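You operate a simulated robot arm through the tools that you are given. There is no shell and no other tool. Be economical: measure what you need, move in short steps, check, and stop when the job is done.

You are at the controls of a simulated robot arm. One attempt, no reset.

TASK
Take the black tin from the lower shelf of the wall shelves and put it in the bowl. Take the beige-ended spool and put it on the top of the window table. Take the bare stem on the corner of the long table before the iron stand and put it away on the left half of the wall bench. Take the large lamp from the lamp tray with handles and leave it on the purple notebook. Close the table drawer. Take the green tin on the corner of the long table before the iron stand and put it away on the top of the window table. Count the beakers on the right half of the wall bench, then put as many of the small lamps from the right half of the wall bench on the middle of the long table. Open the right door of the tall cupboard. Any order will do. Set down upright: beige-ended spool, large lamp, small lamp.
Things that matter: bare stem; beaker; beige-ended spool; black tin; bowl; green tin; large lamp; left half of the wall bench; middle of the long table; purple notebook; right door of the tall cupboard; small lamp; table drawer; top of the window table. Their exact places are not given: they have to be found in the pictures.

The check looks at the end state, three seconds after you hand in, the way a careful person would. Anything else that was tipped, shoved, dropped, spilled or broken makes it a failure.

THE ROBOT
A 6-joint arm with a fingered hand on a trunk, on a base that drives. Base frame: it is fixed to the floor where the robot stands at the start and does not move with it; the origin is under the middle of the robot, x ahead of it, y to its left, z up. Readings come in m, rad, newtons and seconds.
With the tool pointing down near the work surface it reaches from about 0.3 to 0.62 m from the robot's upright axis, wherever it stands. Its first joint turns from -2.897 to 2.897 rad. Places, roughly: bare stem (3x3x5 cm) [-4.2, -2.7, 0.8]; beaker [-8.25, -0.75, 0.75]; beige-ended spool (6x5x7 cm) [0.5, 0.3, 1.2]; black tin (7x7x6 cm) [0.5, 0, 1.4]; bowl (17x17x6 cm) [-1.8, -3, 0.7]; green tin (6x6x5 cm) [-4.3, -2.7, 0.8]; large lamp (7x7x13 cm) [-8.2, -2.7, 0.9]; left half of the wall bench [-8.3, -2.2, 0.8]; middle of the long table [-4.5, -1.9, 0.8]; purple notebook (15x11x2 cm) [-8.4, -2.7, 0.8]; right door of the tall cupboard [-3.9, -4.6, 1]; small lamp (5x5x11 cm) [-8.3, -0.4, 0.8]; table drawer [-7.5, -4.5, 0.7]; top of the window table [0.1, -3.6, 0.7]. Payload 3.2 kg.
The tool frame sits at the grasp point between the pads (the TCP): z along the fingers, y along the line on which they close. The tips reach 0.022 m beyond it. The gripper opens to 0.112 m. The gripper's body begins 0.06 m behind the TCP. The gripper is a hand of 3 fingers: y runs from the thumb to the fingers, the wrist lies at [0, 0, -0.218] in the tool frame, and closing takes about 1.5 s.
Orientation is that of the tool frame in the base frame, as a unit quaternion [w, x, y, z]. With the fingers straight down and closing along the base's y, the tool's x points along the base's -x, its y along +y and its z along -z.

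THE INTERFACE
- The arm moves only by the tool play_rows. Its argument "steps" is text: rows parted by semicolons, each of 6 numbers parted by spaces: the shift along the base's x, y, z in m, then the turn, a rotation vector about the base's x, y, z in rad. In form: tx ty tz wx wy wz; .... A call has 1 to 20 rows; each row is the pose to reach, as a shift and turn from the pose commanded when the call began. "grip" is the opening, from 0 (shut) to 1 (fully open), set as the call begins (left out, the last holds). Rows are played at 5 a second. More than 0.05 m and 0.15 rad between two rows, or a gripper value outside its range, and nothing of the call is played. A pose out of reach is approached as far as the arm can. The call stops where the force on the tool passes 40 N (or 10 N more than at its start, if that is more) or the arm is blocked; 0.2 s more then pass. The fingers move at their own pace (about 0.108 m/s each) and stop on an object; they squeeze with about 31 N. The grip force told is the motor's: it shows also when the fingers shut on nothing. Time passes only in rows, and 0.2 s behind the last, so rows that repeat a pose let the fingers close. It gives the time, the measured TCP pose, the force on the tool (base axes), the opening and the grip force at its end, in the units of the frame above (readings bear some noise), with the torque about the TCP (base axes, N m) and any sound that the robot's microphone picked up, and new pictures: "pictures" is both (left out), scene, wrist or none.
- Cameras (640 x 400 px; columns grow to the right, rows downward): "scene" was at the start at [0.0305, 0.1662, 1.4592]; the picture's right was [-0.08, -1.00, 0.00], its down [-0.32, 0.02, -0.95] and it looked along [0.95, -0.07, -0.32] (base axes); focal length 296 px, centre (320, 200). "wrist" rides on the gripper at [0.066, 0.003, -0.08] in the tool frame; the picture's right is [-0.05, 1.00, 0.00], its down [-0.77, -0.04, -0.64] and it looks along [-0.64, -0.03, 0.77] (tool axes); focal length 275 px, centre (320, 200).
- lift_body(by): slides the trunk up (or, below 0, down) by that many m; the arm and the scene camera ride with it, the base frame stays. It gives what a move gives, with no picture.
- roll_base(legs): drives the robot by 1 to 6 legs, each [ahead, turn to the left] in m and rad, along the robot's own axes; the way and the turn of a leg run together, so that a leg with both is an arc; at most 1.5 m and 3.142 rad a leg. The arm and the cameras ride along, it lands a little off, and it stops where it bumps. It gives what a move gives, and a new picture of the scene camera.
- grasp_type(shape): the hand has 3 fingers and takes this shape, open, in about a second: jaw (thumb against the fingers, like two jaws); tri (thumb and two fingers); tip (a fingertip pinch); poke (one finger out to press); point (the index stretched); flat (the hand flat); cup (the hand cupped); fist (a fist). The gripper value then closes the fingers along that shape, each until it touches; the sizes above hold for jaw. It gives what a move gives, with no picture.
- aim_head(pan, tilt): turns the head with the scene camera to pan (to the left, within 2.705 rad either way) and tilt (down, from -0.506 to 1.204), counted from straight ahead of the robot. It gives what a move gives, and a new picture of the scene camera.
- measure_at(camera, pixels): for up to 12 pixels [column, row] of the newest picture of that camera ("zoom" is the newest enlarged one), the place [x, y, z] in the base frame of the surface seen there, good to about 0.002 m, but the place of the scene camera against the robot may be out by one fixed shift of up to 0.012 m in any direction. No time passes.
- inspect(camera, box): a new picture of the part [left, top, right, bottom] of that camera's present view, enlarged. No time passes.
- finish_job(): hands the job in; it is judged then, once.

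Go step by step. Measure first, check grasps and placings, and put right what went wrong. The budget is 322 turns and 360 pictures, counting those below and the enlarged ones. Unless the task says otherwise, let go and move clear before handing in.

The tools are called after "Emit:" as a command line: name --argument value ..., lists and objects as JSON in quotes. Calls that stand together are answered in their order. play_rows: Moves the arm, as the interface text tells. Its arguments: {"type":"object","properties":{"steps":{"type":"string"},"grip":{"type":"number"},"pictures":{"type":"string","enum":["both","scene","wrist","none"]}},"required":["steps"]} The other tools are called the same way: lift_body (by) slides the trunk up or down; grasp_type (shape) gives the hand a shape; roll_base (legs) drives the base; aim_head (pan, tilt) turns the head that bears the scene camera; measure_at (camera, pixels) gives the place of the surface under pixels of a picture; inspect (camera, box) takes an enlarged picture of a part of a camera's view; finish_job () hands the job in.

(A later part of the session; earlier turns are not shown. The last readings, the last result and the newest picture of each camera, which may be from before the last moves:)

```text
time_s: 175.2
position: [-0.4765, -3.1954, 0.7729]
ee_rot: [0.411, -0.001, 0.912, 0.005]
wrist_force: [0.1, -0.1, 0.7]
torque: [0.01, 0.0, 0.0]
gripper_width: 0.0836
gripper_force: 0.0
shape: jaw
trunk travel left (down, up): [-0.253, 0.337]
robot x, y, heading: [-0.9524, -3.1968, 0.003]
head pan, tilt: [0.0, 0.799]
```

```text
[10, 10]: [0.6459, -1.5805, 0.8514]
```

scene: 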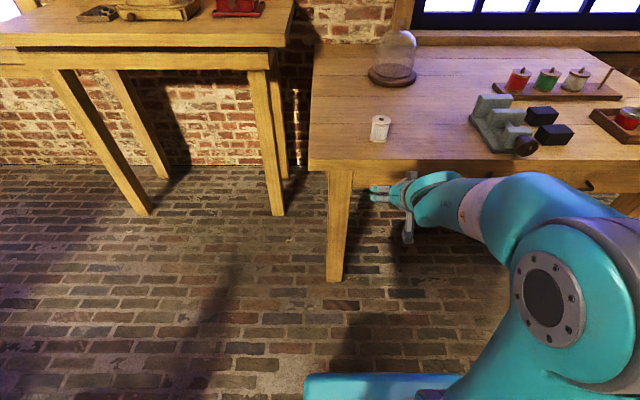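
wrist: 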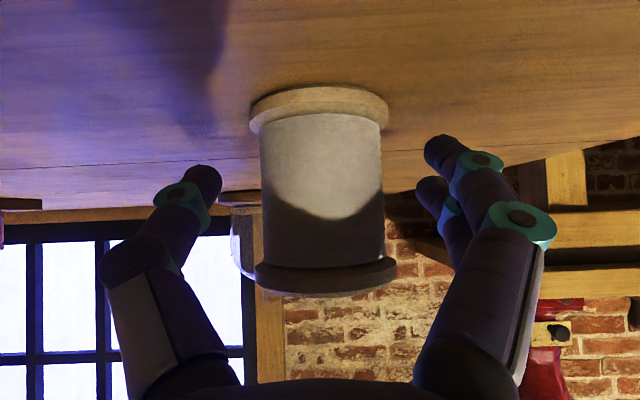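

Spool placed at (380,128). Next the green tin at the long table: raise the hand, turn around to face −x, and look at the route.

Emit:
lift_body --by 0.3

Emit:
roll_base --legs '[[0, -2.3]]'

Emit:
aim_head --pan -0.6 --tilt 0.35

```text
time_s: 178.2
position: [-0.4773, -3.1956, 1.0732]
ee_rot: [0.41, -0.002, 0.912, 0.006]
wrist_force: [-0.3, 0.4, 0.2]
torque: [-0.04, 0.0, 0.02]
gripper_width: 0.0836
gripper_force: 0.0
shape: jaw
trunk travel left (down, up): [-0.553, 0.037]
robot x, y, heading: [-0.9547, -3.1956, 0.008]
head pan, tilt: [0.0, 0.799]
```

```text
time_s: 184.1
position: [-1.2746, -3.5493, 1.0732]
ee_rot: [0.17, 0.835, 0.368, -0.373]
wrist_force: [-0.1, -0.2, -1.0]
torque: [-0.03, -0.03, 0.03]
gripper_width: 0.0836
gripper_force: 0.0
shape: jaw
trunk travel left (down, up): [-0.553, 0.037]
robot x, y, heading: [-0.9542, -3.1983, -2.305]
head pan, tilt: [0.0, 0.799]
```

scene: 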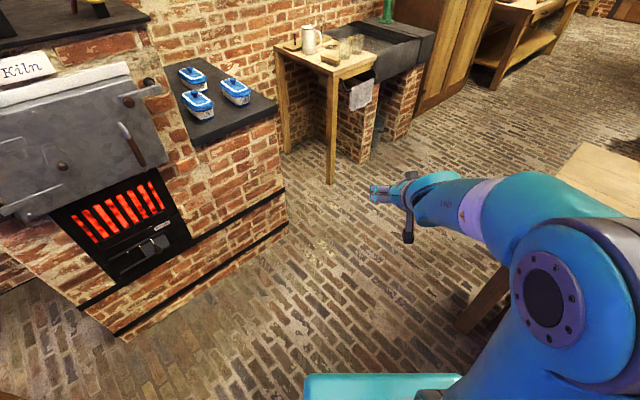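

```text
time_s: 185.1
position: [-1.2753, -3.5491, 1.0744]
ee_rot: [0.17, 0.834, 0.368, -0.374]
wrist_force: [0.1, 0.1, -0.4]
torque: [0.0, 0.01, -0.01]
gripper_width: 0.0839
gripper_force: 0.0
shape: jaw
trunk travel left (down, up): [-0.553, 0.037]
robot x, y, heading: [-0.9533, -3.2005, -2.312]
head pan, tilt: [-0.6, 0.351]
```

scene: 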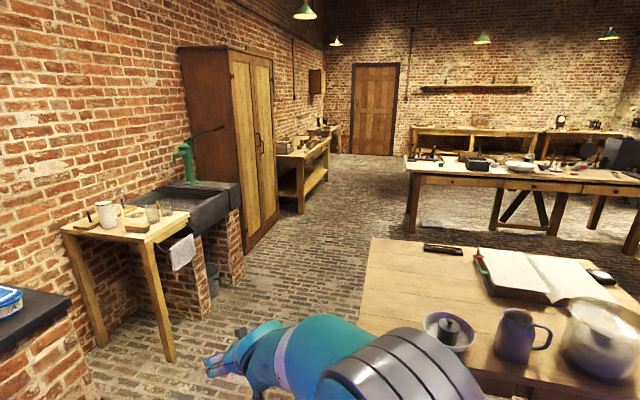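

Emit:
measure_at --camera "scene" --pixels '[[170, 360], [240, 275], [245, 245], [280, 215], [375, 240], [410, 230], [410, 170], [305, 205], [560, 250], [325, 175], [470, 170], [615, 180]]'

Emit:
inspect --camera "scene" --box '[380, 90, 640, 250]'

```text
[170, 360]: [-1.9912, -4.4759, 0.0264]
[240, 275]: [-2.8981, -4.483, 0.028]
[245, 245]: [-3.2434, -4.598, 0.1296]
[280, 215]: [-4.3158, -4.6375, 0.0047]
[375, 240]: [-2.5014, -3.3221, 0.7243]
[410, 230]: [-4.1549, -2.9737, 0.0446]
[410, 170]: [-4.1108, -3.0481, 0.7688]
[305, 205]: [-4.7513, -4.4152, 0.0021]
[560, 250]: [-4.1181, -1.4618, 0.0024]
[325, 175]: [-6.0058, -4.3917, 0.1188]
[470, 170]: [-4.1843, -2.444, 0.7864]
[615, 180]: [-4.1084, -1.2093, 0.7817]
```

```text
2.46 times, centred on (510, 170) of scene
```

zoom: 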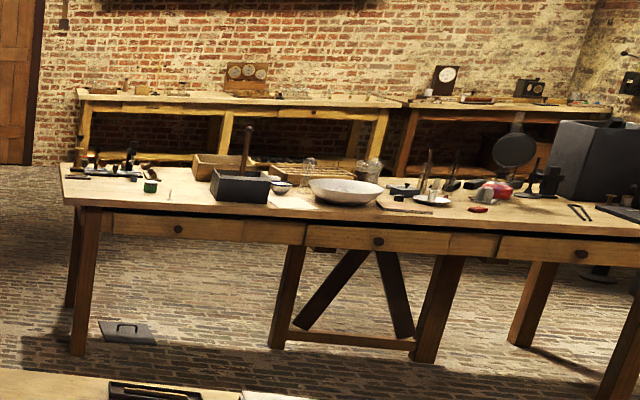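

Route: corridor y≈−3.85 between writing table (y −3.3) and sink (y −4.47), then to x≈−3.45 and up to y≈−2.75 facing the long table (front edge x −4.11).

Emit:
roll_base --legs '[[0.85, 0], [0, -0.83], [1.0, 0], [0.95, 0], [0, -1.57], [1.0, 0]]'

Emit:
aim_head --pan 1.4 --tilt 0.6

```text
time_s: 209.7
position: [-3.4706, -2.3687, 1.0722]
ee_rot: [-0.285, 0.648, -0.642, -0.294]
wrist_force: [-0.3, 0.5, -0.6]
torque: [-0.02, 0.01, 0.02]
gripper_width: 0.0835
gripper_force: 0.0
shape: jaw
trunk travel left (down, up): [-0.553, 0.037]
robot x, y, heading: [-3.4655, -2.8443, 1.582]
head pan, tilt: [-0.6, 0.351]
```

scene: 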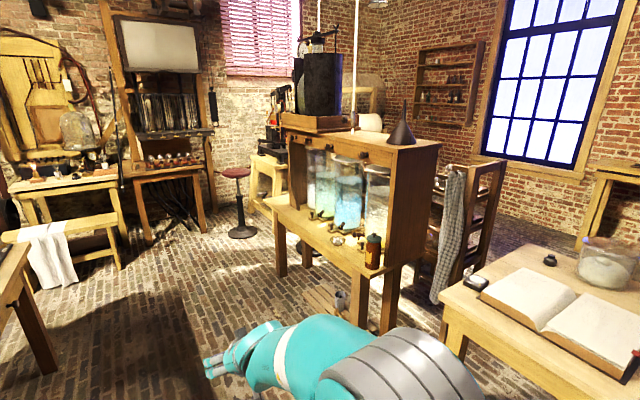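

```text
time_s: 211.6
position: [-3.4707, -2.3676, 1.0742]
ee_rot: [-0.284, 0.648, -0.642, -0.295]
wrist_force: [-0.3, -0.9, -0.1]
torque: [0.01, 0.0, -0.01]
gripper_width: 0.0836
gripper_force: 0.1
shape: jaw
trunk travel left (down, up): [-0.553, 0.037]
robot x, y, heading: [-3.4695, -2.845, 1.582]
head pan, tilt: [1.4, 0.6]
```

scene: 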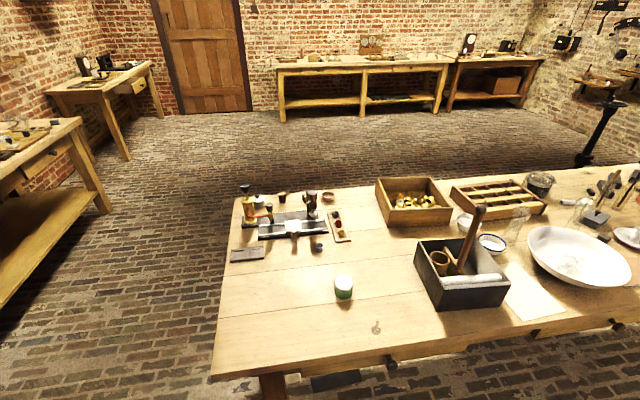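

The green tin is at (343,288) and a small bare stem at (376,327). Inspect and measure.

Emit:
inspect --camera "scene" --box '[280, 240, 440, 350]'

Emit:
measure_at --camera "scene" --pixels '[[343, 292], [343, 280], [335, 290], [352, 290], [376, 330], [377, 323], [343, 300], [212, 375], [390, 360], [415, 285], [450, 305]]'

```text
3.64 times, centred on (360, 295) of scene
```

zoom: 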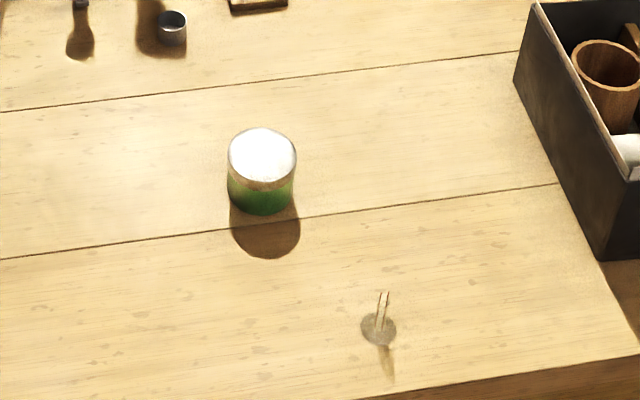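

```text
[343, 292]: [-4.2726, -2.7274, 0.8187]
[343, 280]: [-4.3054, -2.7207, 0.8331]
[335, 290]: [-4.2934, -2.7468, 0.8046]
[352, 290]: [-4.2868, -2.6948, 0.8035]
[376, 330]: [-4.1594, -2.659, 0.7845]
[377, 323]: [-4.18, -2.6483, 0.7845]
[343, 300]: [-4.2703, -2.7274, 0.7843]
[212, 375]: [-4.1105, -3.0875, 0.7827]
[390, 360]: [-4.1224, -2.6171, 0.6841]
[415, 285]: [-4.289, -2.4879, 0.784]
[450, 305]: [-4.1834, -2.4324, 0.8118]
```

Table top z 0.784; tin centre ≈(−4.298, −2.722), stem ≈(−4.165, −2.655). Move to face the table at y≈−2.72.

Emit:
roll_base --legs '[[0.12, 0], [0, 1.557], [0.22, 0]]'

Emit:
aim_head --pan 0.0 --tilt 0.9

```text
time_s: 217.9
position: [-4.1649, -2.7202, 1.0728]
ee_rot: [0.005, 0.912, -0.002, -0.41]
wrist_force: [-0.4, -0.5, -0.3]
torque: [0.0, -0.03, 0.0]
gripper_width: 0.0841
gripper_force: 0.1
shape: jaw
trunk travel left (down, up): [-0.553, 0.037]
robot x, y, heading: [-3.683, -2.7211, 3.131]
head pan, tilt: [1.4, 0.6]
```

scene: 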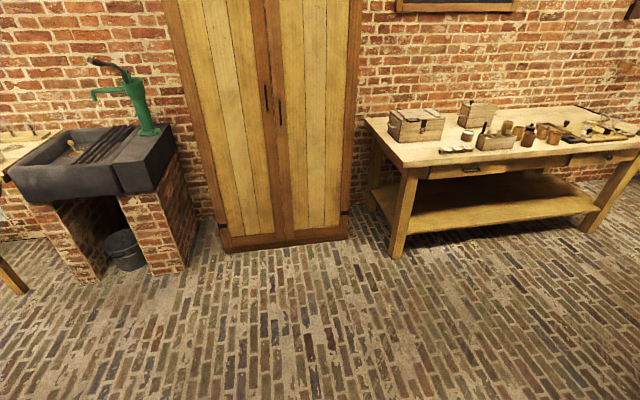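

```text
time_s: 219.5
position: [-4.1642, -2.7192, 1.0728]
ee_rot: [0.004, 0.912, -0.002, -0.41]
wrist_force: [-0.8, 0.4, 0.6]
torque: [0.0, 0.02, 0.02]
gripper_width: 0.0839
gripper_force: 0.0
shape: jaw
trunk travel left (down, up): [-0.553, 0.037]
robot x, y, heading: [-3.6882, -2.7207, 3.138]
head pan, tilt: [0.0, 0.901]
```

scene: 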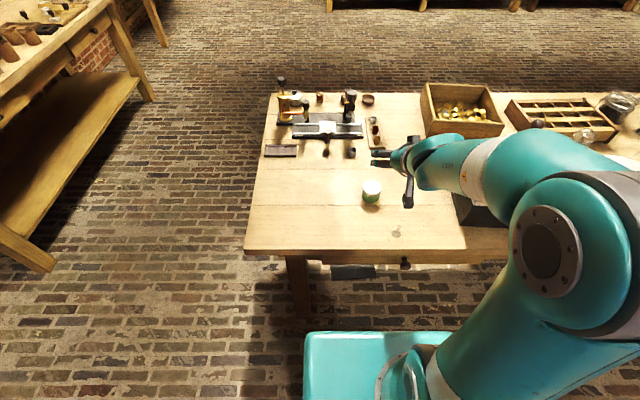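

Turn the tool to vertical over the tin.

Emit:
play_rows --steps "-0.01 0 -0.005 0 -0.14 0;-0.02 0 -0.01 0 -0.28 0;-0.03 0 -0.02 0 -0.42 0;-0.04 0 -0.04 0 -0.56 0;-0.05 0 -0.06 0 -0.7 0;-0.06 0 -0.08 0 -0.845 0;-0.08 0 -0.1 0 -0.845 0;-0.1 0 -0.12 0 -0.845 0" --pictures "wrist"

```text
time_s: 221.3
position: [-4.2647, -2.7198, 0.9516]
ee_rot: [0.002, 1.0, -0.004, 0.0]
wrist_force: [-0.4, 0.4, -0.4]
torque: [0.0, -0.01, 0.03]
gripper_width: 0.0838
gripper_force: 0.1
shape: jaw
out of reach, approached as far as the arm can: row 1, 2
trunk travel left (down, up): [-0.553, 0.037]
robot x, y, heading: [-3.6841, -2.7229, 3.136]
head pan, tilt: [0.0, 0.901]
```

wrist: 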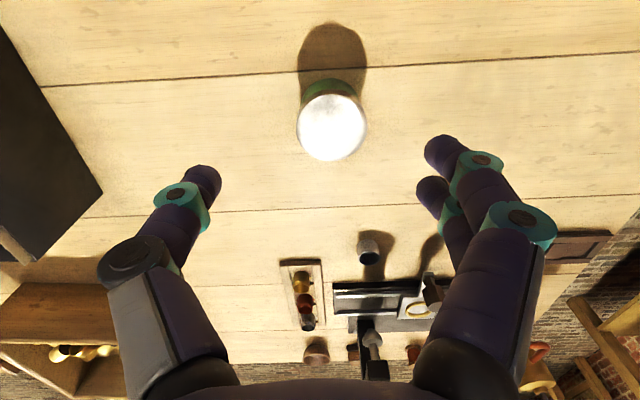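

Emit:
measure_at --camera "wrist" --pixels '[[331, 95], [331, 125], [331, 160], [298, 125], [365, 125], [331, 85], [400, 150]]'

```text
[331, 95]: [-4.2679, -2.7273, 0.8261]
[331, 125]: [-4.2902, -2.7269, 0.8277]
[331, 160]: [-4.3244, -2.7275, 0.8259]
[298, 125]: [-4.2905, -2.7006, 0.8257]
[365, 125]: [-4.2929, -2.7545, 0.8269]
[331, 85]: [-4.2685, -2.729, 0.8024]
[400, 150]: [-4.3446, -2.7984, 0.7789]
```

Tin centre (−4.294, −2.727), top z 0.827, table 0.779. Align, then descend to z 0.808.

Emit:
play_rows --steps "-0.03 -0.008 0 0 0 0;-0.03 -0.008 -0.04 0 0 0;-0.03 -0.008 -0.08 0 0 0;-0.03 -0.008 -0.12 0 0 0;-0.03 -0.008 -0.143 0 0 0" --pictures "wrist"

```text
time_s: 222.5
position: [-4.2958, -2.7267, 0.8103]
ee_rot: [0.002, 1.0, -0.004, -0.001]
wrist_force: [0.5, -0.1, 0.3]
torque: [0.03, -0.03, 0.03]
gripper_width: 0.0837
gripper_force: 0.1
shape: jaw
trunk travel left (down, up): [-0.553, 0.037]
robot x, y, heading: [-3.688, -2.7253, 3.135]
head pan, tilt: [0.0, 0.901]
```

wrist: 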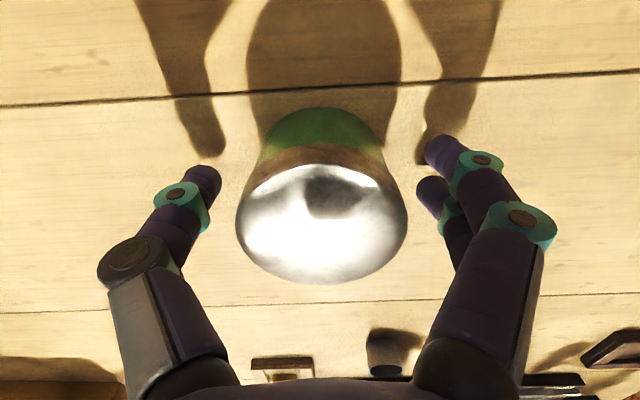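

Aligned around the tin. Close and lift.

Emit:
play_rows --steps "0 0 0 0 0 0;0 0 0 0 0 0;0 0 0 0 0 0;0 0 0 0 0 0;0 0 0 0 0 0;0 0 0 0 0 0" --pictures "none" --grip 0

Emit:
play_rows --steps "0 0 0.03 0 0 0;0 0 0.07 0 0 0;0 0 0.11 0 0 0;0.03 0 0.14 0 0 0;0.06 0 0.17 0 0 0;0.1 0 0.2 0 0 0" --pictures "wrist"

```text
time_s: 223.9
position: [-4.2949, -2.7264, 0.8096]
ee_rot: [0.002, 1.0, -0.005, 0.0]
wrist_force: [0.1, 0.1, 0.5]
torque: [-0.01, -0.02, 0.06]
gripper_width: 0.046
gripper_force: 31.0
shape: jaw
trunk travel left (down, up): [-0.553, 0.037]
robot x, y, heading: [-3.6867, -2.7248, 3.14]
head pan, tilt: [0.0, 0.901]
```

```text
time_s: 225.3
position: [-4.1932, -2.7258, 1.0119]
ee_rot: [0.002, 1.0, -0.004, 0.001]
wrist_force: [0.3, 0.3, -1.4]
torque: [-0.02, 0.01, 0.01]
gripper_width: 0.0459
gripper_force: 31.2
shape: jaw
trunk travel left (down, up): [-0.553, 0.037]
robot x, y, heading: [-3.6845, -2.7247, 3.138]
head pan, tilt: [0.0, 0.901]
```

wrist: 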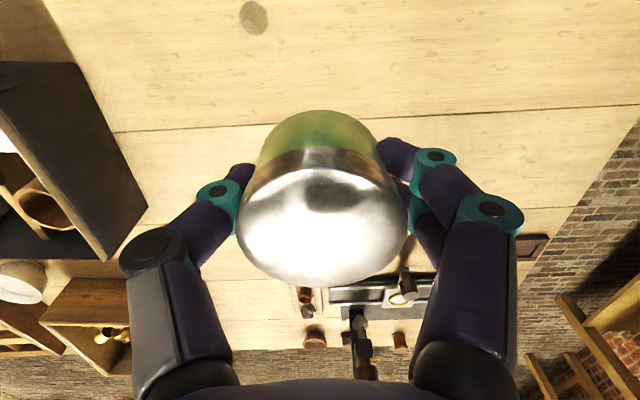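

The tin is held. Drive back to the window table by the same corridor.

Emit:
roll_base --legs '[[-0.25, 0], [0, 1.57], [1.1, 0], [0, 1.575], [1.3, 0], [1.0, 0]]'

Emit:
roll_base --legs '[[0, 1.5]]'

```text
time_s: 250.9
position: [-0.6564, -3.6269, 1.0112]
ee_rot: [0.001, -0.029, 1.0, 0.002]
wrist_force: [-0.9, 0.1, -1.1]
torque: [0.0, -0.03, 0.0]
gripper_width: 0.0453
gripper_force: 31.0
shape: jaw
trunk travel left (down, up): [-0.553, 0.037]
robot x, y, heading: [-1.1611, -3.663, 0.061]
head pan, tilt: [0.0, 0.901]
```

scene: 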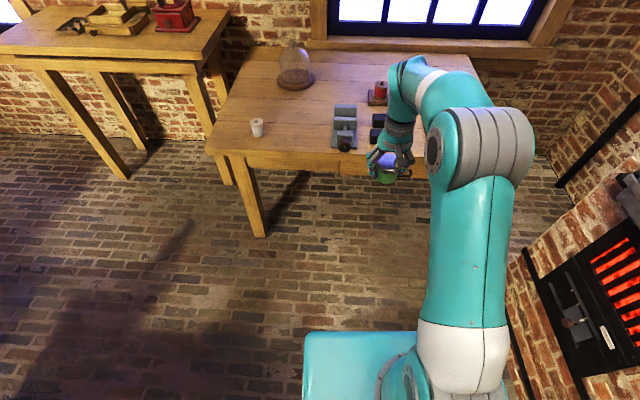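

```text
time_s: 254.9
position: [-1.165, -3.1578, 1.0103]
ee_rot: [-0.001, -0.703, 0.712, 0.001]
wrist_force: [0.3, 0.2, -1.1]
torque: [0.0, 0.0, 0.03]
gripper_width: 0.0455
gripper_force: 30.9
shape: jaw
trunk travel left (down, up): [-0.553, 0.037]
robot x, y, heading: [-1.163, -3.6634, 1.563]
head pan, tilt: [0.0, 0.901]
```

scene: 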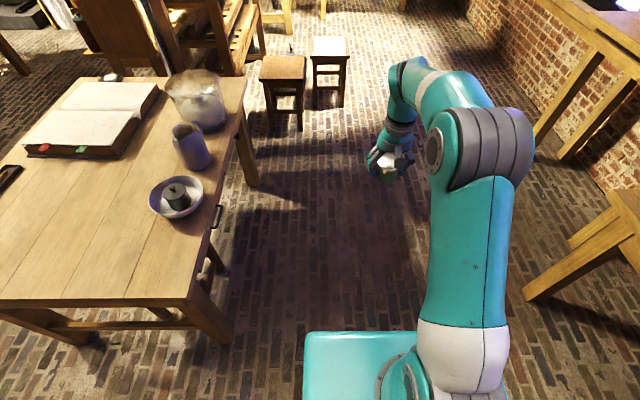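

Emit:
roll_base --legs '[[0.56, 0], [0, -1.56], [0.5, 0]]'

Emit:
aim_head --pan 0.15 --tilt 0.85

```text
time_s: 264.4
position: [-0.1616, -3.0483, 1.0101]
ee_rot: [0.0, -0.024, 1.0, 0.002]
wrist_force: [0.4, 0.0, -1.9]
torque: [-0.01, -0.01, -0.01]
gripper_width: 0.0453
gripper_force: 31.2
shape: jaw
trunk travel left (down, up): [-0.553, 0.037]
robot x, y, heading: [-0.6678, -3.0788, 0.054]
head pan, tilt: [0.0, 0.901]
```

scene: 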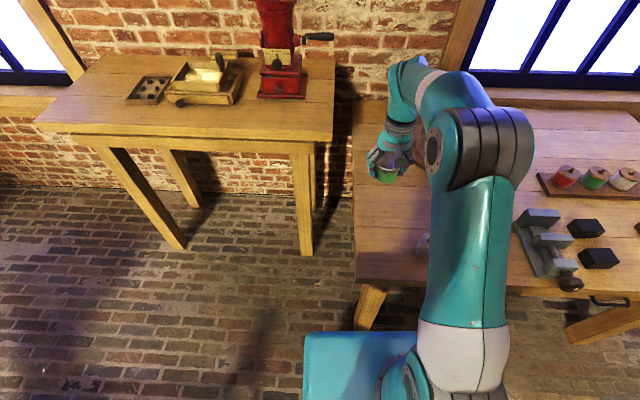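

```text
time_s: 265.1
position: [-0.1602, -3.0485, 1.011]
ee_rot: [0.0, -0.024, 1.0, 0.002]
wrist_force: [0.4, 0.5, -0.7]
torque: [-0.01, 0.0, -0.03]
gripper_width: 0.0452
gripper_force: 30.4
shape: jaw
trunk travel left (down, up): [-0.553, 0.037]
robot x, y, heading: [-0.6665, -3.0784, 0.05]
head pan, tilt: [0.15, 0.85]
```

scene: 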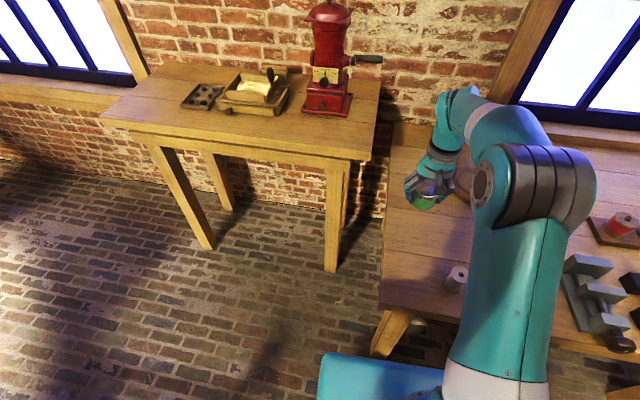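

Place the tin at about (−0.10, −3.09), clear of spool and dome.

Emit:
play_rows --steps "0.02 -0.01 -0.04 0 0 0;0.04 -0.02 -0.08 0 0 0;0.06 -0.04 -0.12 0 0 0;0.06 -0.04 -0.16 0 0 0;0.06 -0.04 -0.2 0 0 0;0.06 -0.04 -0.225 0 0 0" --pictures "both"

```text
time_s: 266.4
position: [-0.1007, -3.0905, 0.7837]
ee_rot: [0.0, -0.023, 1.0, 0.002]
wrist_force: [0.5, 0.3, -1.0]
torque: [0.0, 0.03, 0.01]
gripper_width: 0.0453
gripper_force: 31.1
shape: jaw
trunk travel left (down, up): [-0.553, 0.037]
robot x, y, heading: [-0.6657, -3.0825, 0.048]
head pan, tilt: [0.15, 0.85]
```

scene: 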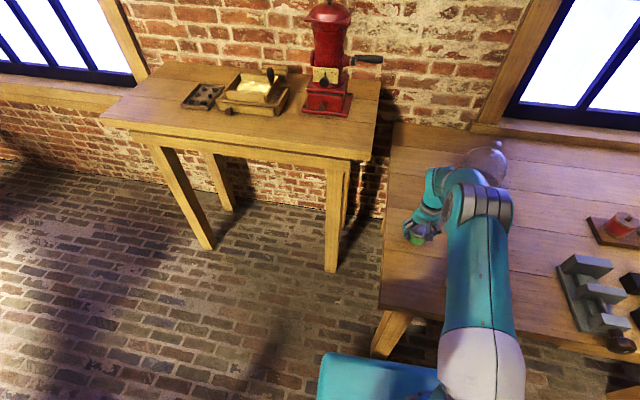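
wrist: 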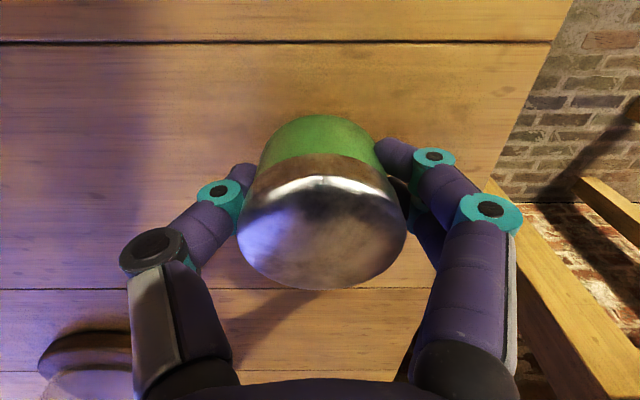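

Emit:
play_rows --steps "0 0 -0.003 0 0 0;0 0 -0.006 0 0 0;0 0 -0.008 0 0 0" --pictures "none"

```text
time_s: 267.2
position: [-0.1005, -3.089, 0.7773]
ee_rot: [0.0, -0.024, 1.0, 0.002]
wrist_force: [-0.2, 0.1, -0.8]
torque: [0.05, 0.01, -0.02]
gripper_width: 0.045
gripper_force: 30.8
shape: jaw
trunk travel left (down, up): [-0.553, 0.037]
robot x, y, heading: [-0.6615, -3.0787, 0.047]
head pan, tilt: [0.15, 0.85]
```

Emit:
play_rows --steps "0 0 -0.002 0 0 0;0 0 -0.004 0 0 0;0 0 -0.005 0 0 0" --pictures "none"

```text
time_s: 268.1
position: [-0.0992, -3.0881, 0.773]
ee_rot: [-0.001, -0.023, 1.0, 0.003]
wrist_force: [-0.2, 0.2, -1.3]
torque: [0.01, 0.04, 0.01]
gripper_width: 0.0452
gripper_force: 31.1
shape: jaw
trunk travel left (down, up): [-0.553, 0.037]
robot x, y, heading: [-0.6677, -3.0794, 0.05]
head pan, tilt: [0.15, 0.85]
```

Emit:
play_rows --steps "0 0 -0.002 0 0 0;0 0 -0.004 0 0 0" --pictures "none"

```text
time_s: 268.6
position: [-0.0994, -3.0891, 0.77]
ee_rot: [-0.001, -0.024, 1.0, 0.001]
wrist_force: [-0.8, 0.7, 1.1]
torque: [-0.01, -0.02, 0.04]
gripper_width: 0.045
gripper_force: 31.0
shape: jaw
trunk travel left (down, up): [-0.553, 0.037]
robot x, y, heading: [-0.6676, -3.0823, 0.053]
head pan, tilt: [0.15, 0.85]
```

Contact is just starting (force z turned positive). Press 1 mm and release.

Emit:
play_rows --steps "0 0 -0.001 0 0 0;0 0 -0.001 0 0 0;0 0 -0.001 0 0 0;0 0 -0.001 0 0 0;0 0 -0.001 0 0 0" --grip 0.65 --pictures "wrist"

Emit:
play_rows --steps "0 0 0.03 0 0 0;0 0 0.07 0 0 0;0 0 0.11 0 0 0;-0.03 0 0.15 0 0 0;-0.06 0 0.18 0 0 0;-0.09 0 0.21 0 0 0" --pictures "both"

```text
time_s: 269.9
position: [-0.1004, -3.0879, 0.7671]
ee_rot: [-0.001, -0.024, 1.0, 0.002]
wrist_force: [0.5, -0.4, -0.4]
torque: [0.0, 0.0, 0.0]
gripper_width: 0.0725
gripper_force: 0.2
shape: jaw
trunk travel left (down, up): [-0.553, 0.037]
robot x, y, heading: [-0.6653, -3.0787, 0.049]
head pan, tilt: [0.15, 0.85]
```

wrist: 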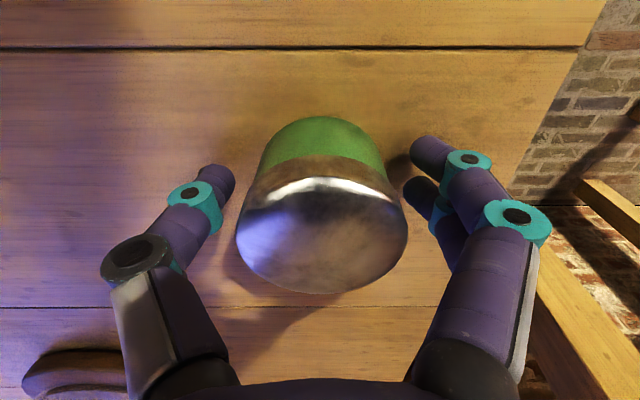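

```text
time_s: 271.2
position: [-0.1934, -3.0892, 0.9775]
ee_rot: [0.0, -0.022, 1.0, 0.002]
wrist_force: [0.6, 0.8, 0.4]
torque: [-0.01, 0.01, 0.0]
gripper_width: 0.0726
gripper_force: 0.0
shape: jaw
trunk travel left (down, up): [-0.553, 0.037]
robot x, y, heading: [-0.6654, -3.0788, 0.055]
head pan, tilt: [0.15, 0.85]
```

scene: 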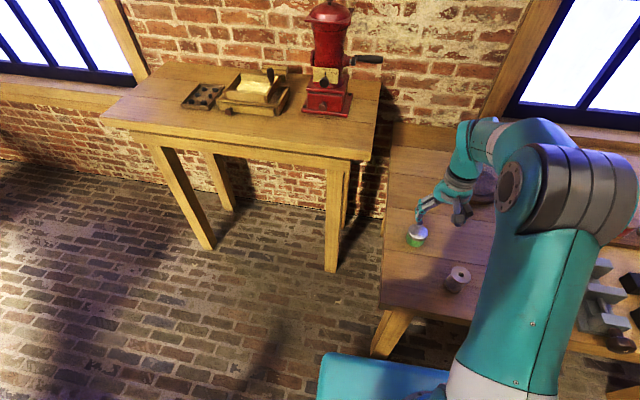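
wrist: 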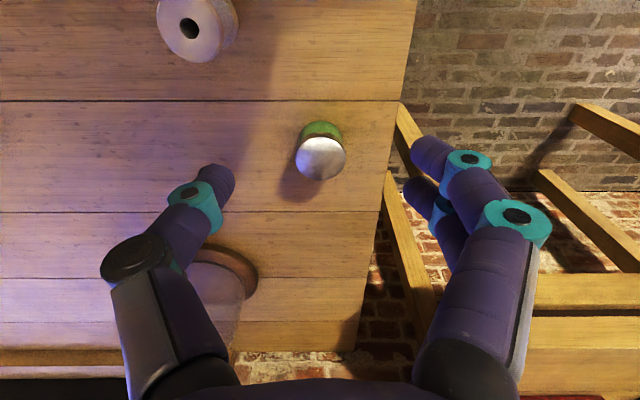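

Both items stand on the window table. Drive back to the long table for the stem.

Emit:
roll_base --legs '[[-0.5, 0], [0, -1.62], [0.72, 0], [0, -1.575], [1.2, 0], [1.1, 0]]'

Emit:
roll_base --legs '[[0, -1.57]]'

```text
time_s: 296.2
position: [-3.8896, -3.6459, 0.9759]
ee_rot: [0.001, 0.999, -0.034, -0.001]
wrist_force: [-0.7, 0.5, 0.8]
torque: [-0.01, 0.01, 0.02]
gripper_width: 0.0726
gripper_force: 0.0
shape: jaw
trunk travel left (down, up): [-0.553, 0.037]
robot x, y, heading: [-3.4156, -3.7113, 3.074]
head pan, tilt: [0.15, 0.85]
```

scene: 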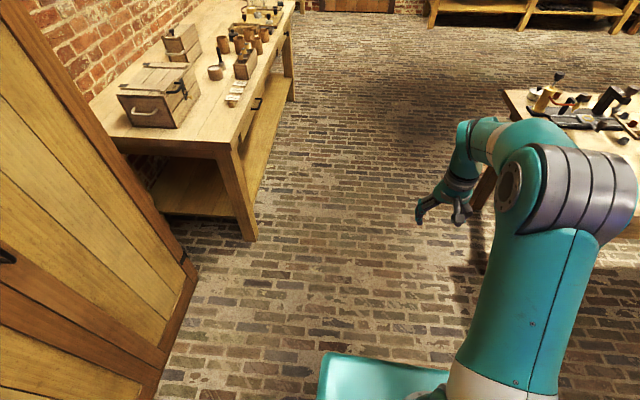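

```text
time_s: 300.4
position: [-3.362, -3.2379, 0.9772]
ee_rot: [-0.001, -0.688, 0.726, 0.001]
wrist_force: [0.5, -0.7, 0.6]
torque: [0.03, -0.01, 0.02]
gripper_width: 0.0727
gripper_force: 0.1
shape: jaw
trunk travel left (down, up): [-0.553, 0.037]
robot x, y, heading: [-3.4192, -3.7086, 1.52]
head pan, tilt: [0.15, 0.85]
```

scene: 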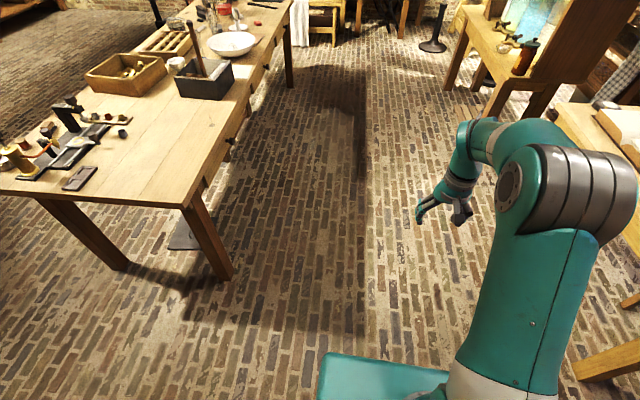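

Emit:
roll_base --legs '[[1.05, 0], [0, 1.615], [0.28, 0]]'

Emit:
play_rows --steps "0 0 0 0 0 0" --pictures "wrist"

```text
time_s: 311.4
position: [-4.1251, -2.6145, 0.9768]
ee_rot: [0.002, 1.0, 0.007, 0.001]
wrist_force: [-0.3, -0.4, 0.7]
torque: [0.0, -0.01, 0.03]
gripper_width: 0.0728
gripper_force: 0.0
shape: jaw
trunk travel left (down, up): [-0.553, 0.037]
robot x, y, heading: [-3.6505, -2.64, -3.123]
head pan, tilt: [0.15, 0.85]
```

scene: 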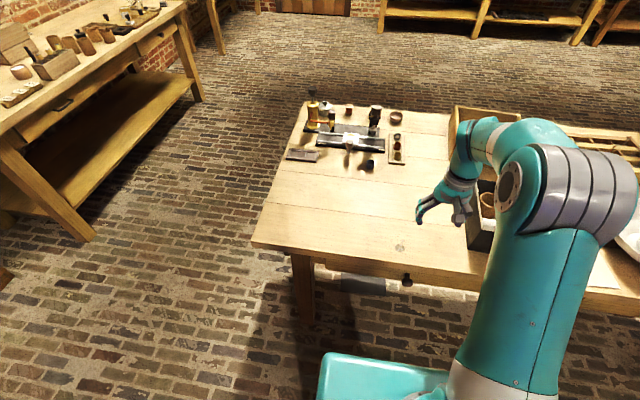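

```text
time_s: 311.8
position: [-4.1254, -2.6148, 0.9777]
ee_rot: [0.002, 1.0, 0.007, 0.001]
wrist_force: [0.3, 0.1, 0.1]
torque: [0.01, -0.01, 0.03]
gripper_width: 0.0723
gripper_force: 0.0
shape: jaw
trunk travel left (down, up): [-0.553, 0.037]
robot x, y, heading: [-3.6475, -2.6371, -3.123]
head pan, tilt: [0.15, 0.85]
```

wrist: 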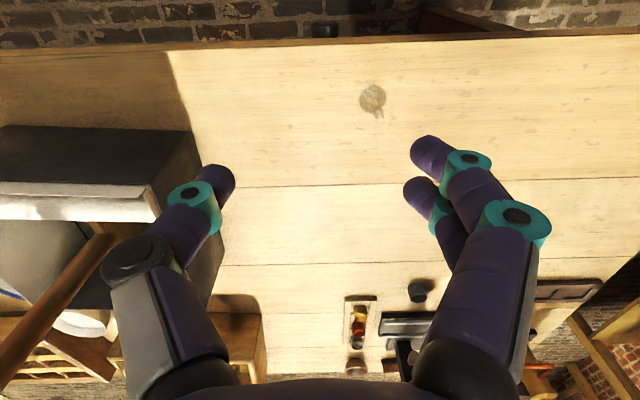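

Emit:
inspect --camera "wrist" --box '[330, 60, 420, 130]'

Emit:
measure_at --camera "wrist" --pixels '[[372, 97], [376, 112], [372, 88], [360, 98], [385, 98], [350, 98], [380, 117]]'

```text
5.71 times, centred on (375, 95) of wrist
```

zoom: 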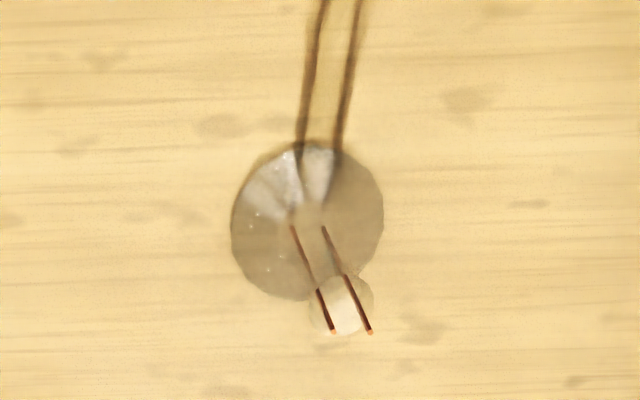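

```text
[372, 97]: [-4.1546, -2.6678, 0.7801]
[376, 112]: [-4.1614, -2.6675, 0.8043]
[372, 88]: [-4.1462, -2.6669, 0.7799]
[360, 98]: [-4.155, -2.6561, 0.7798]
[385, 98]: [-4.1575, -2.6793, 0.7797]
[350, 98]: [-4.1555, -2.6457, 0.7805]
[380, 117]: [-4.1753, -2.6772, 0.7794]
```

The stem's disc is centred at about (−4.156, −2.667), with glass bulb near z 0.80. Align above, then descend to z 0.806 with the opening at 0.05.

Emit:
play_rows --steps "-0.015 -0.026 -0.02 0 0 0;-0.031 -0.0525 -0.04 0 0 0;-0.031 -0.0525 -0.08 0 0 0;-0.031 -0.0525 -0.11 0 0 0;-0.031 -0.0525 -0.13 0 0 0" --grip 0.5 --pictures "wrist"

```text
time_s: 313.0
position: [-4.1549, -2.6663, 0.8455]
ee_rot: [0.002, 1.0, 0.007, 0.0]
wrist_force: [0.4, -0.1, -0.4]
torque: [0.01, -0.02, 0.03]
gripper_width: 0.0567
gripper_force: 0.0
shape: jaw
trunk travel left (down, up): [-0.553, 0.037]
robot x, y, heading: [-3.6525, -2.6351, -3.12]
head pan, tilt: [0.15, 0.85]
```

wrist: 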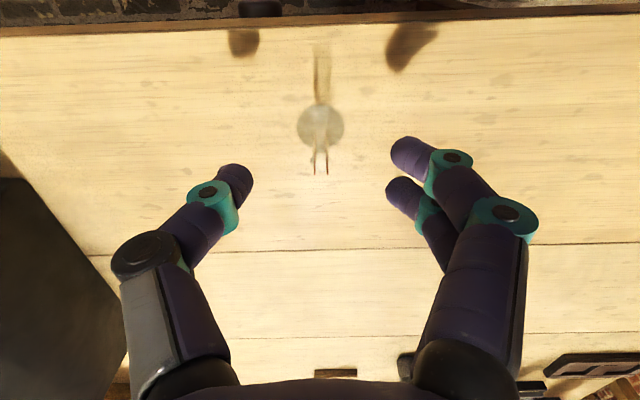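

Emit:
measure_at --camera "wrist" --pixels '[[321, 120], [321, 142], [300, 127], [343, 127], [321, 107]]'

Emit:
play_rows --steps "-0.002 0 -0.015 0 0 0;-0.002 0 -0.03 0 0 0;-0.002 0 -0.039 0 0 0" --pictures "wrist"

```text
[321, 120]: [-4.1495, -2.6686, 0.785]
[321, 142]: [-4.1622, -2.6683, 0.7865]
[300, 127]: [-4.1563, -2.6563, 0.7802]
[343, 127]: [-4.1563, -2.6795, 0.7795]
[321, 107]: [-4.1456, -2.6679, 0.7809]
```

```text
time_s: 313.8
position: [-4.157, -2.6664, 0.8095]
ee_rot: [0.001, 1.0, 0.007, 0.0]
wrist_force: [0.0, -0.1, 0.1]
torque: [0.01, 0.0, -0.01]
gripper_width: 0.0567
gripper_force: 0.0
shape: jaw
trunk travel left (down, up): [-0.553, 0.037]
robot x, y, heading: [-3.6497, -2.6397, -3.118]
head pan, tilt: [0.15, 0.85]
```

wrist: 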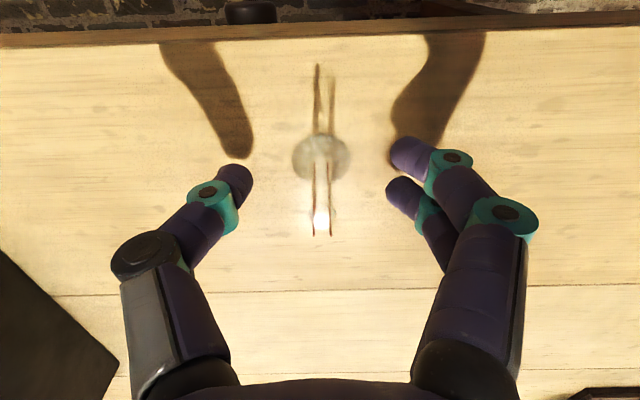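

Close on the stem.

Emit:
play_rows --steps "0 0 0 0 0 0;0 0 0 0 0 0;0 0 0 0 0 0;0 0 0 0 0 0;0 0 0 0 0 0;0 0 0 0 0 0" --grip 0 --pictures "wrist"

```text
time_s: 315.2
position: [-4.1569, -2.6672, 0.8088]
ee_rot: [0.002, 1.0, 0.007, 0.0]
wrist_force: [0.0, 0.1, -0.9]
torque: [-0.02, 0.0, 0.0]
gripper_width: 0.0002
gripper_force: 13.8
shape: jaw
trunk travel left (down, up): [-0.553, 0.037]
robot x, y, heading: [-3.6522, -2.641, -3.124]
head pan, tilt: [0.15, 0.85]
```

wrist: 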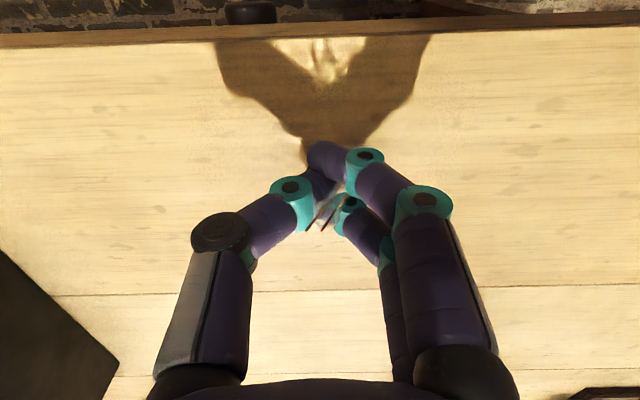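

Width reads ~0 but the stem seems caught (tilted) between the fingertips at (325,215). Lift slightly and check.

Emit:
play_rows --steps "0 0 0.01 0 0 0;0 0 0.025 0 0 0;0 0 0.025 0 0 0" --pictures "both"

Emit:
inspect --camera "wrist" --box '[240, 110, 420, 260]'

```text
time_s: 316.0
position: [-4.1576, -2.6663, 0.8344]
ee_rot: [0.002, 1.0, 0.007, -0.001]
wrist_force: [0.0, -0.1, -0.4]
torque: [-0.01, 0.03, 0.0]
gripper_width: 0.0
gripper_force: 14.1
shape: jaw
trunk travel left (down, up): [-0.553, 0.037]
robot x, y, heading: [-3.6495, -2.6379, -3.123]
head pan, tilt: [0.15, 0.85]
```

scene: 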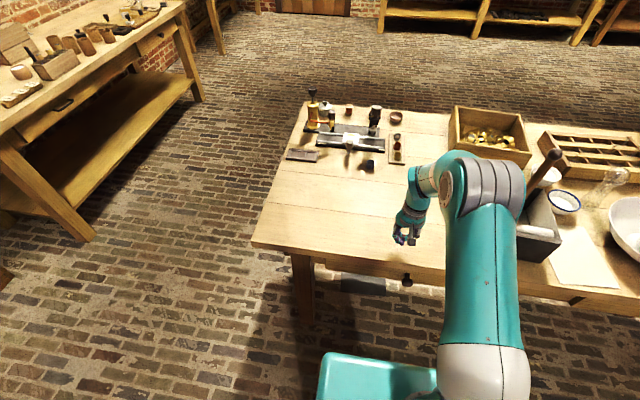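
wrist: 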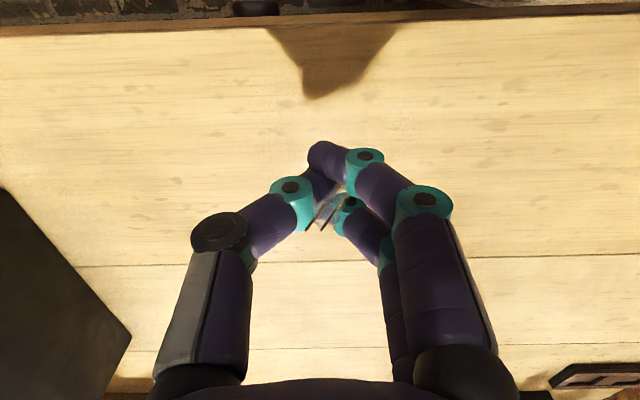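

```text
2.67 times, centred on (330, 185) of wrist
```

zoom: 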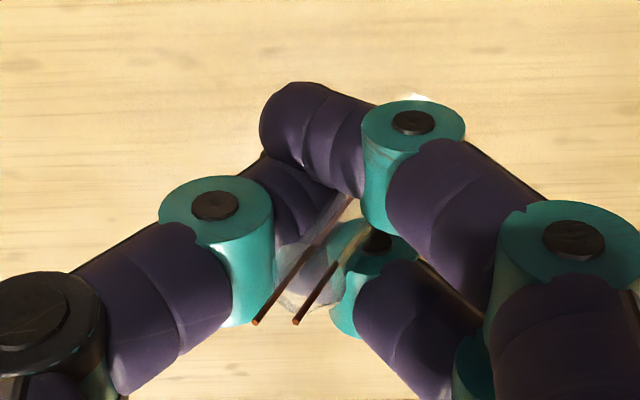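

The stem has come up with the hand, caged between thumb and fingers. Shake-test by lifting further and inspect.

Emit:
play_rows --steps "0 0 0.05 0 0 0;0 0 0.1 0 0 0;0.03 0.03 0.1 0 0 0;0 0 0.12 0 0 0;0 0 0.12 0 0 0" --pictures "wrist"

Emit:
inspect --camera "wrist" --box '[240, 110, 420, 260]'

Emit:
inspect --camera "scene" --box '[360, 140, 460, 260]'

```text
time_s: 317.2
position: [-4.1589, -2.6675, 0.9553]
ee_rot: [0.002, 1.0, 0.007, 0.0]
wrist_force: [0.0, -0.6, -0.1]
torque: [0.01, 0.02, -0.01]
gripper_width: 0.0002
gripper_force: 14.1
shape: jaw
trunk travel left (down, up): [-0.553, 0.037]
robot x, y, heading: [-3.6502, -2.6401, -3.121]
head pan, tilt: [0.15, 0.85]
```

wrist: 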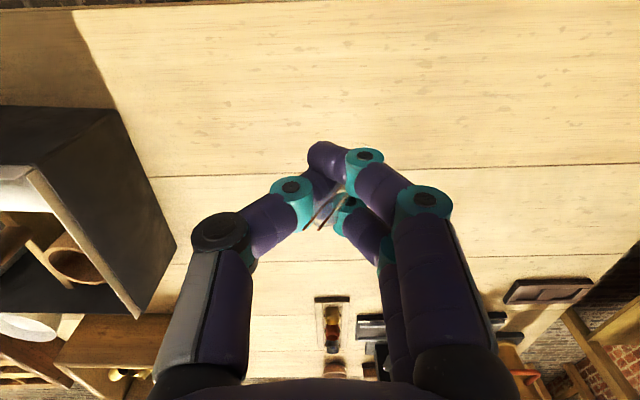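

```text
2.67 times, centred on (330, 185) of wrist
```

zoom: 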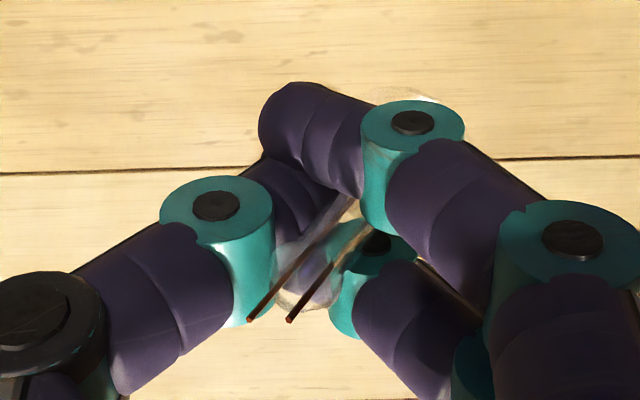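

```text
3.33 times, centred on (410, 200) of scene
```

zoom: 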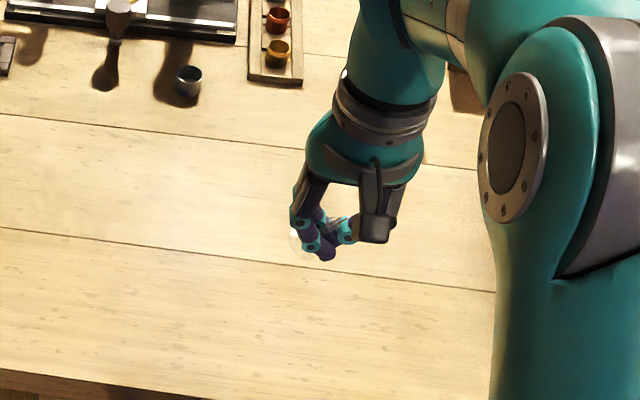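

The stem shifted slightly during the shake. Hold still for a few seconds to see whether it creeps.

Emit:
play_rows --steps "0 0 0 0 0 0;0 0 0 0 0 0;0 0 0 0 0 0;0 0 0 0 0 0;0 0 0 0 0 0;0 0 0 0 0 0;0 0 0 0 0 0;0 0 0 0 0 0;0 0 0 0 0 0;0 0 0 0 0 0;0 0 0 0 0 0;0 0 0 0 0 0;0 0 0 0 0 0;0 0 0 0 0 0;0 0 0 0 0 0;0 0 0 0 0 0;0 0 0 0 0 0;0 0 0 0 0 0;0 0 0 0 0 0;0 0 0 0 0 0" --pictures "none"

Emit:
inspect --camera "wrist" --box '[240, 110, 420, 260]'

```text
time_s: 321.4
position: [-4.1577, -2.6667, 0.9552]
ee_rot: [0.002, 1.0, 0.007, 0.0]
wrist_force: [0.6, -0.6, 0.1]
torque: [0.01, 0.0, 0.02]
gripper_width: 0.0
gripper_force: 14.3
shape: jaw
trunk travel left (down, up): [-0.553, 0.037]
robot x, y, heading: [-3.65, -2.6376, -3.121]
head pan, tilt: [0.15, 0.85]
```

```text
2.67 times, centred on (330, 185) of wrist
```

zoom: 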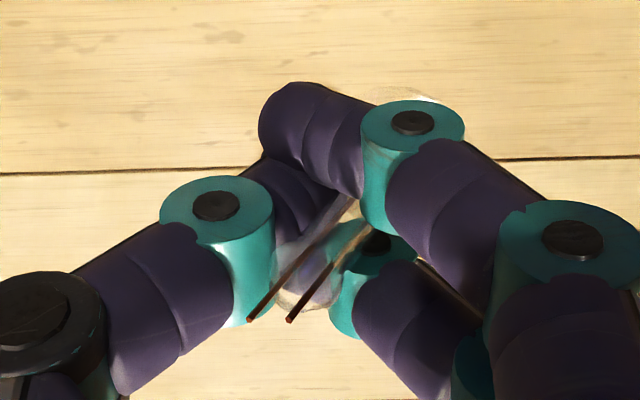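

Stable. Drive with it around the end of the long table towards the wall bench.

Emit:
roll_base --legs '[[-0.25, 0], [0, 1.55], [1.08, 0], [0, -1.565]]'

Emit:
inspect --camera "wrist" --box '[240, 110, 420, 260]'

Emit:
aim_head --pan 0.0 --tilt 0.3

```text
time_s: 336.1
position: [-3.9139, -3.7336, 0.9552]
ee_rot: [0.002, 1.0, -0.013, 0.0]
wrist_force: [0.0, 0.4, -0.7]
torque: [0.02, -0.02, 0.01]
gripper_width: 0.0001
gripper_force: 13.8
shape: jaw
trunk travel left (down, up): [-0.553, 0.037]
robot x, y, heading: [-3.4063, -3.7266, 3.117]
head pan, tilt: [0.15, 0.85]
```

scene: 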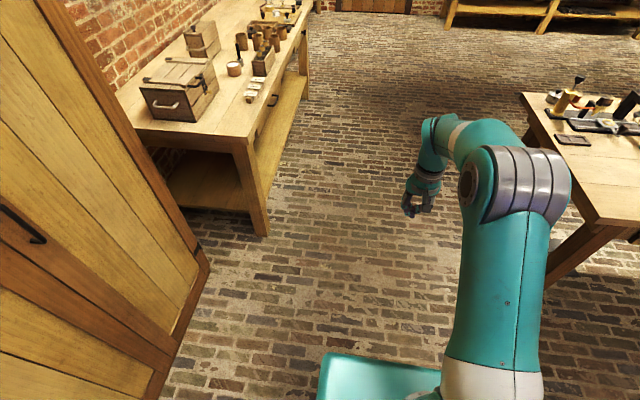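

```text
2.67 times, centred on (330, 185) of wrist
```

zoom: 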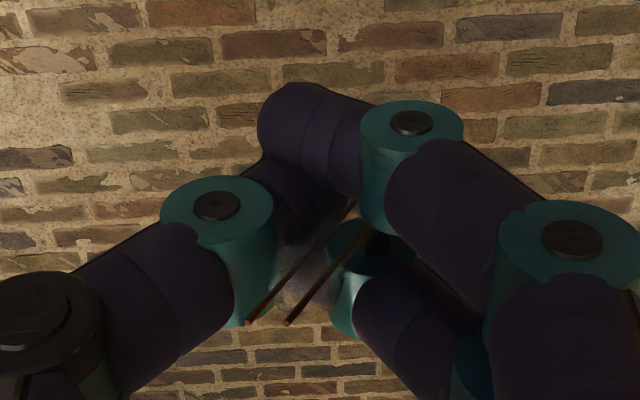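

```text
time_s: 337.1
position: [-3.9137, -3.7322, 0.9551]
ee_rot: [0.001, 1.0, -0.013, 0.0]
wrist_force: [0.3, -0.4, -1.2]
torque: [0.02, -0.01, 0.04]
gripper_width: 0.0
gripper_force: 13.7
shape: jaw
trunk travel left (down, up): [-0.553, 0.037]
robot x, y, heading: [-3.4041, -3.7222, 3.12]
head pan, tilt: [0.0, 0.3]
```

scene: 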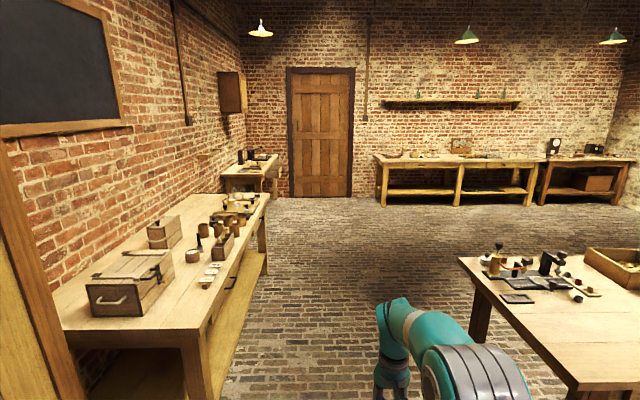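

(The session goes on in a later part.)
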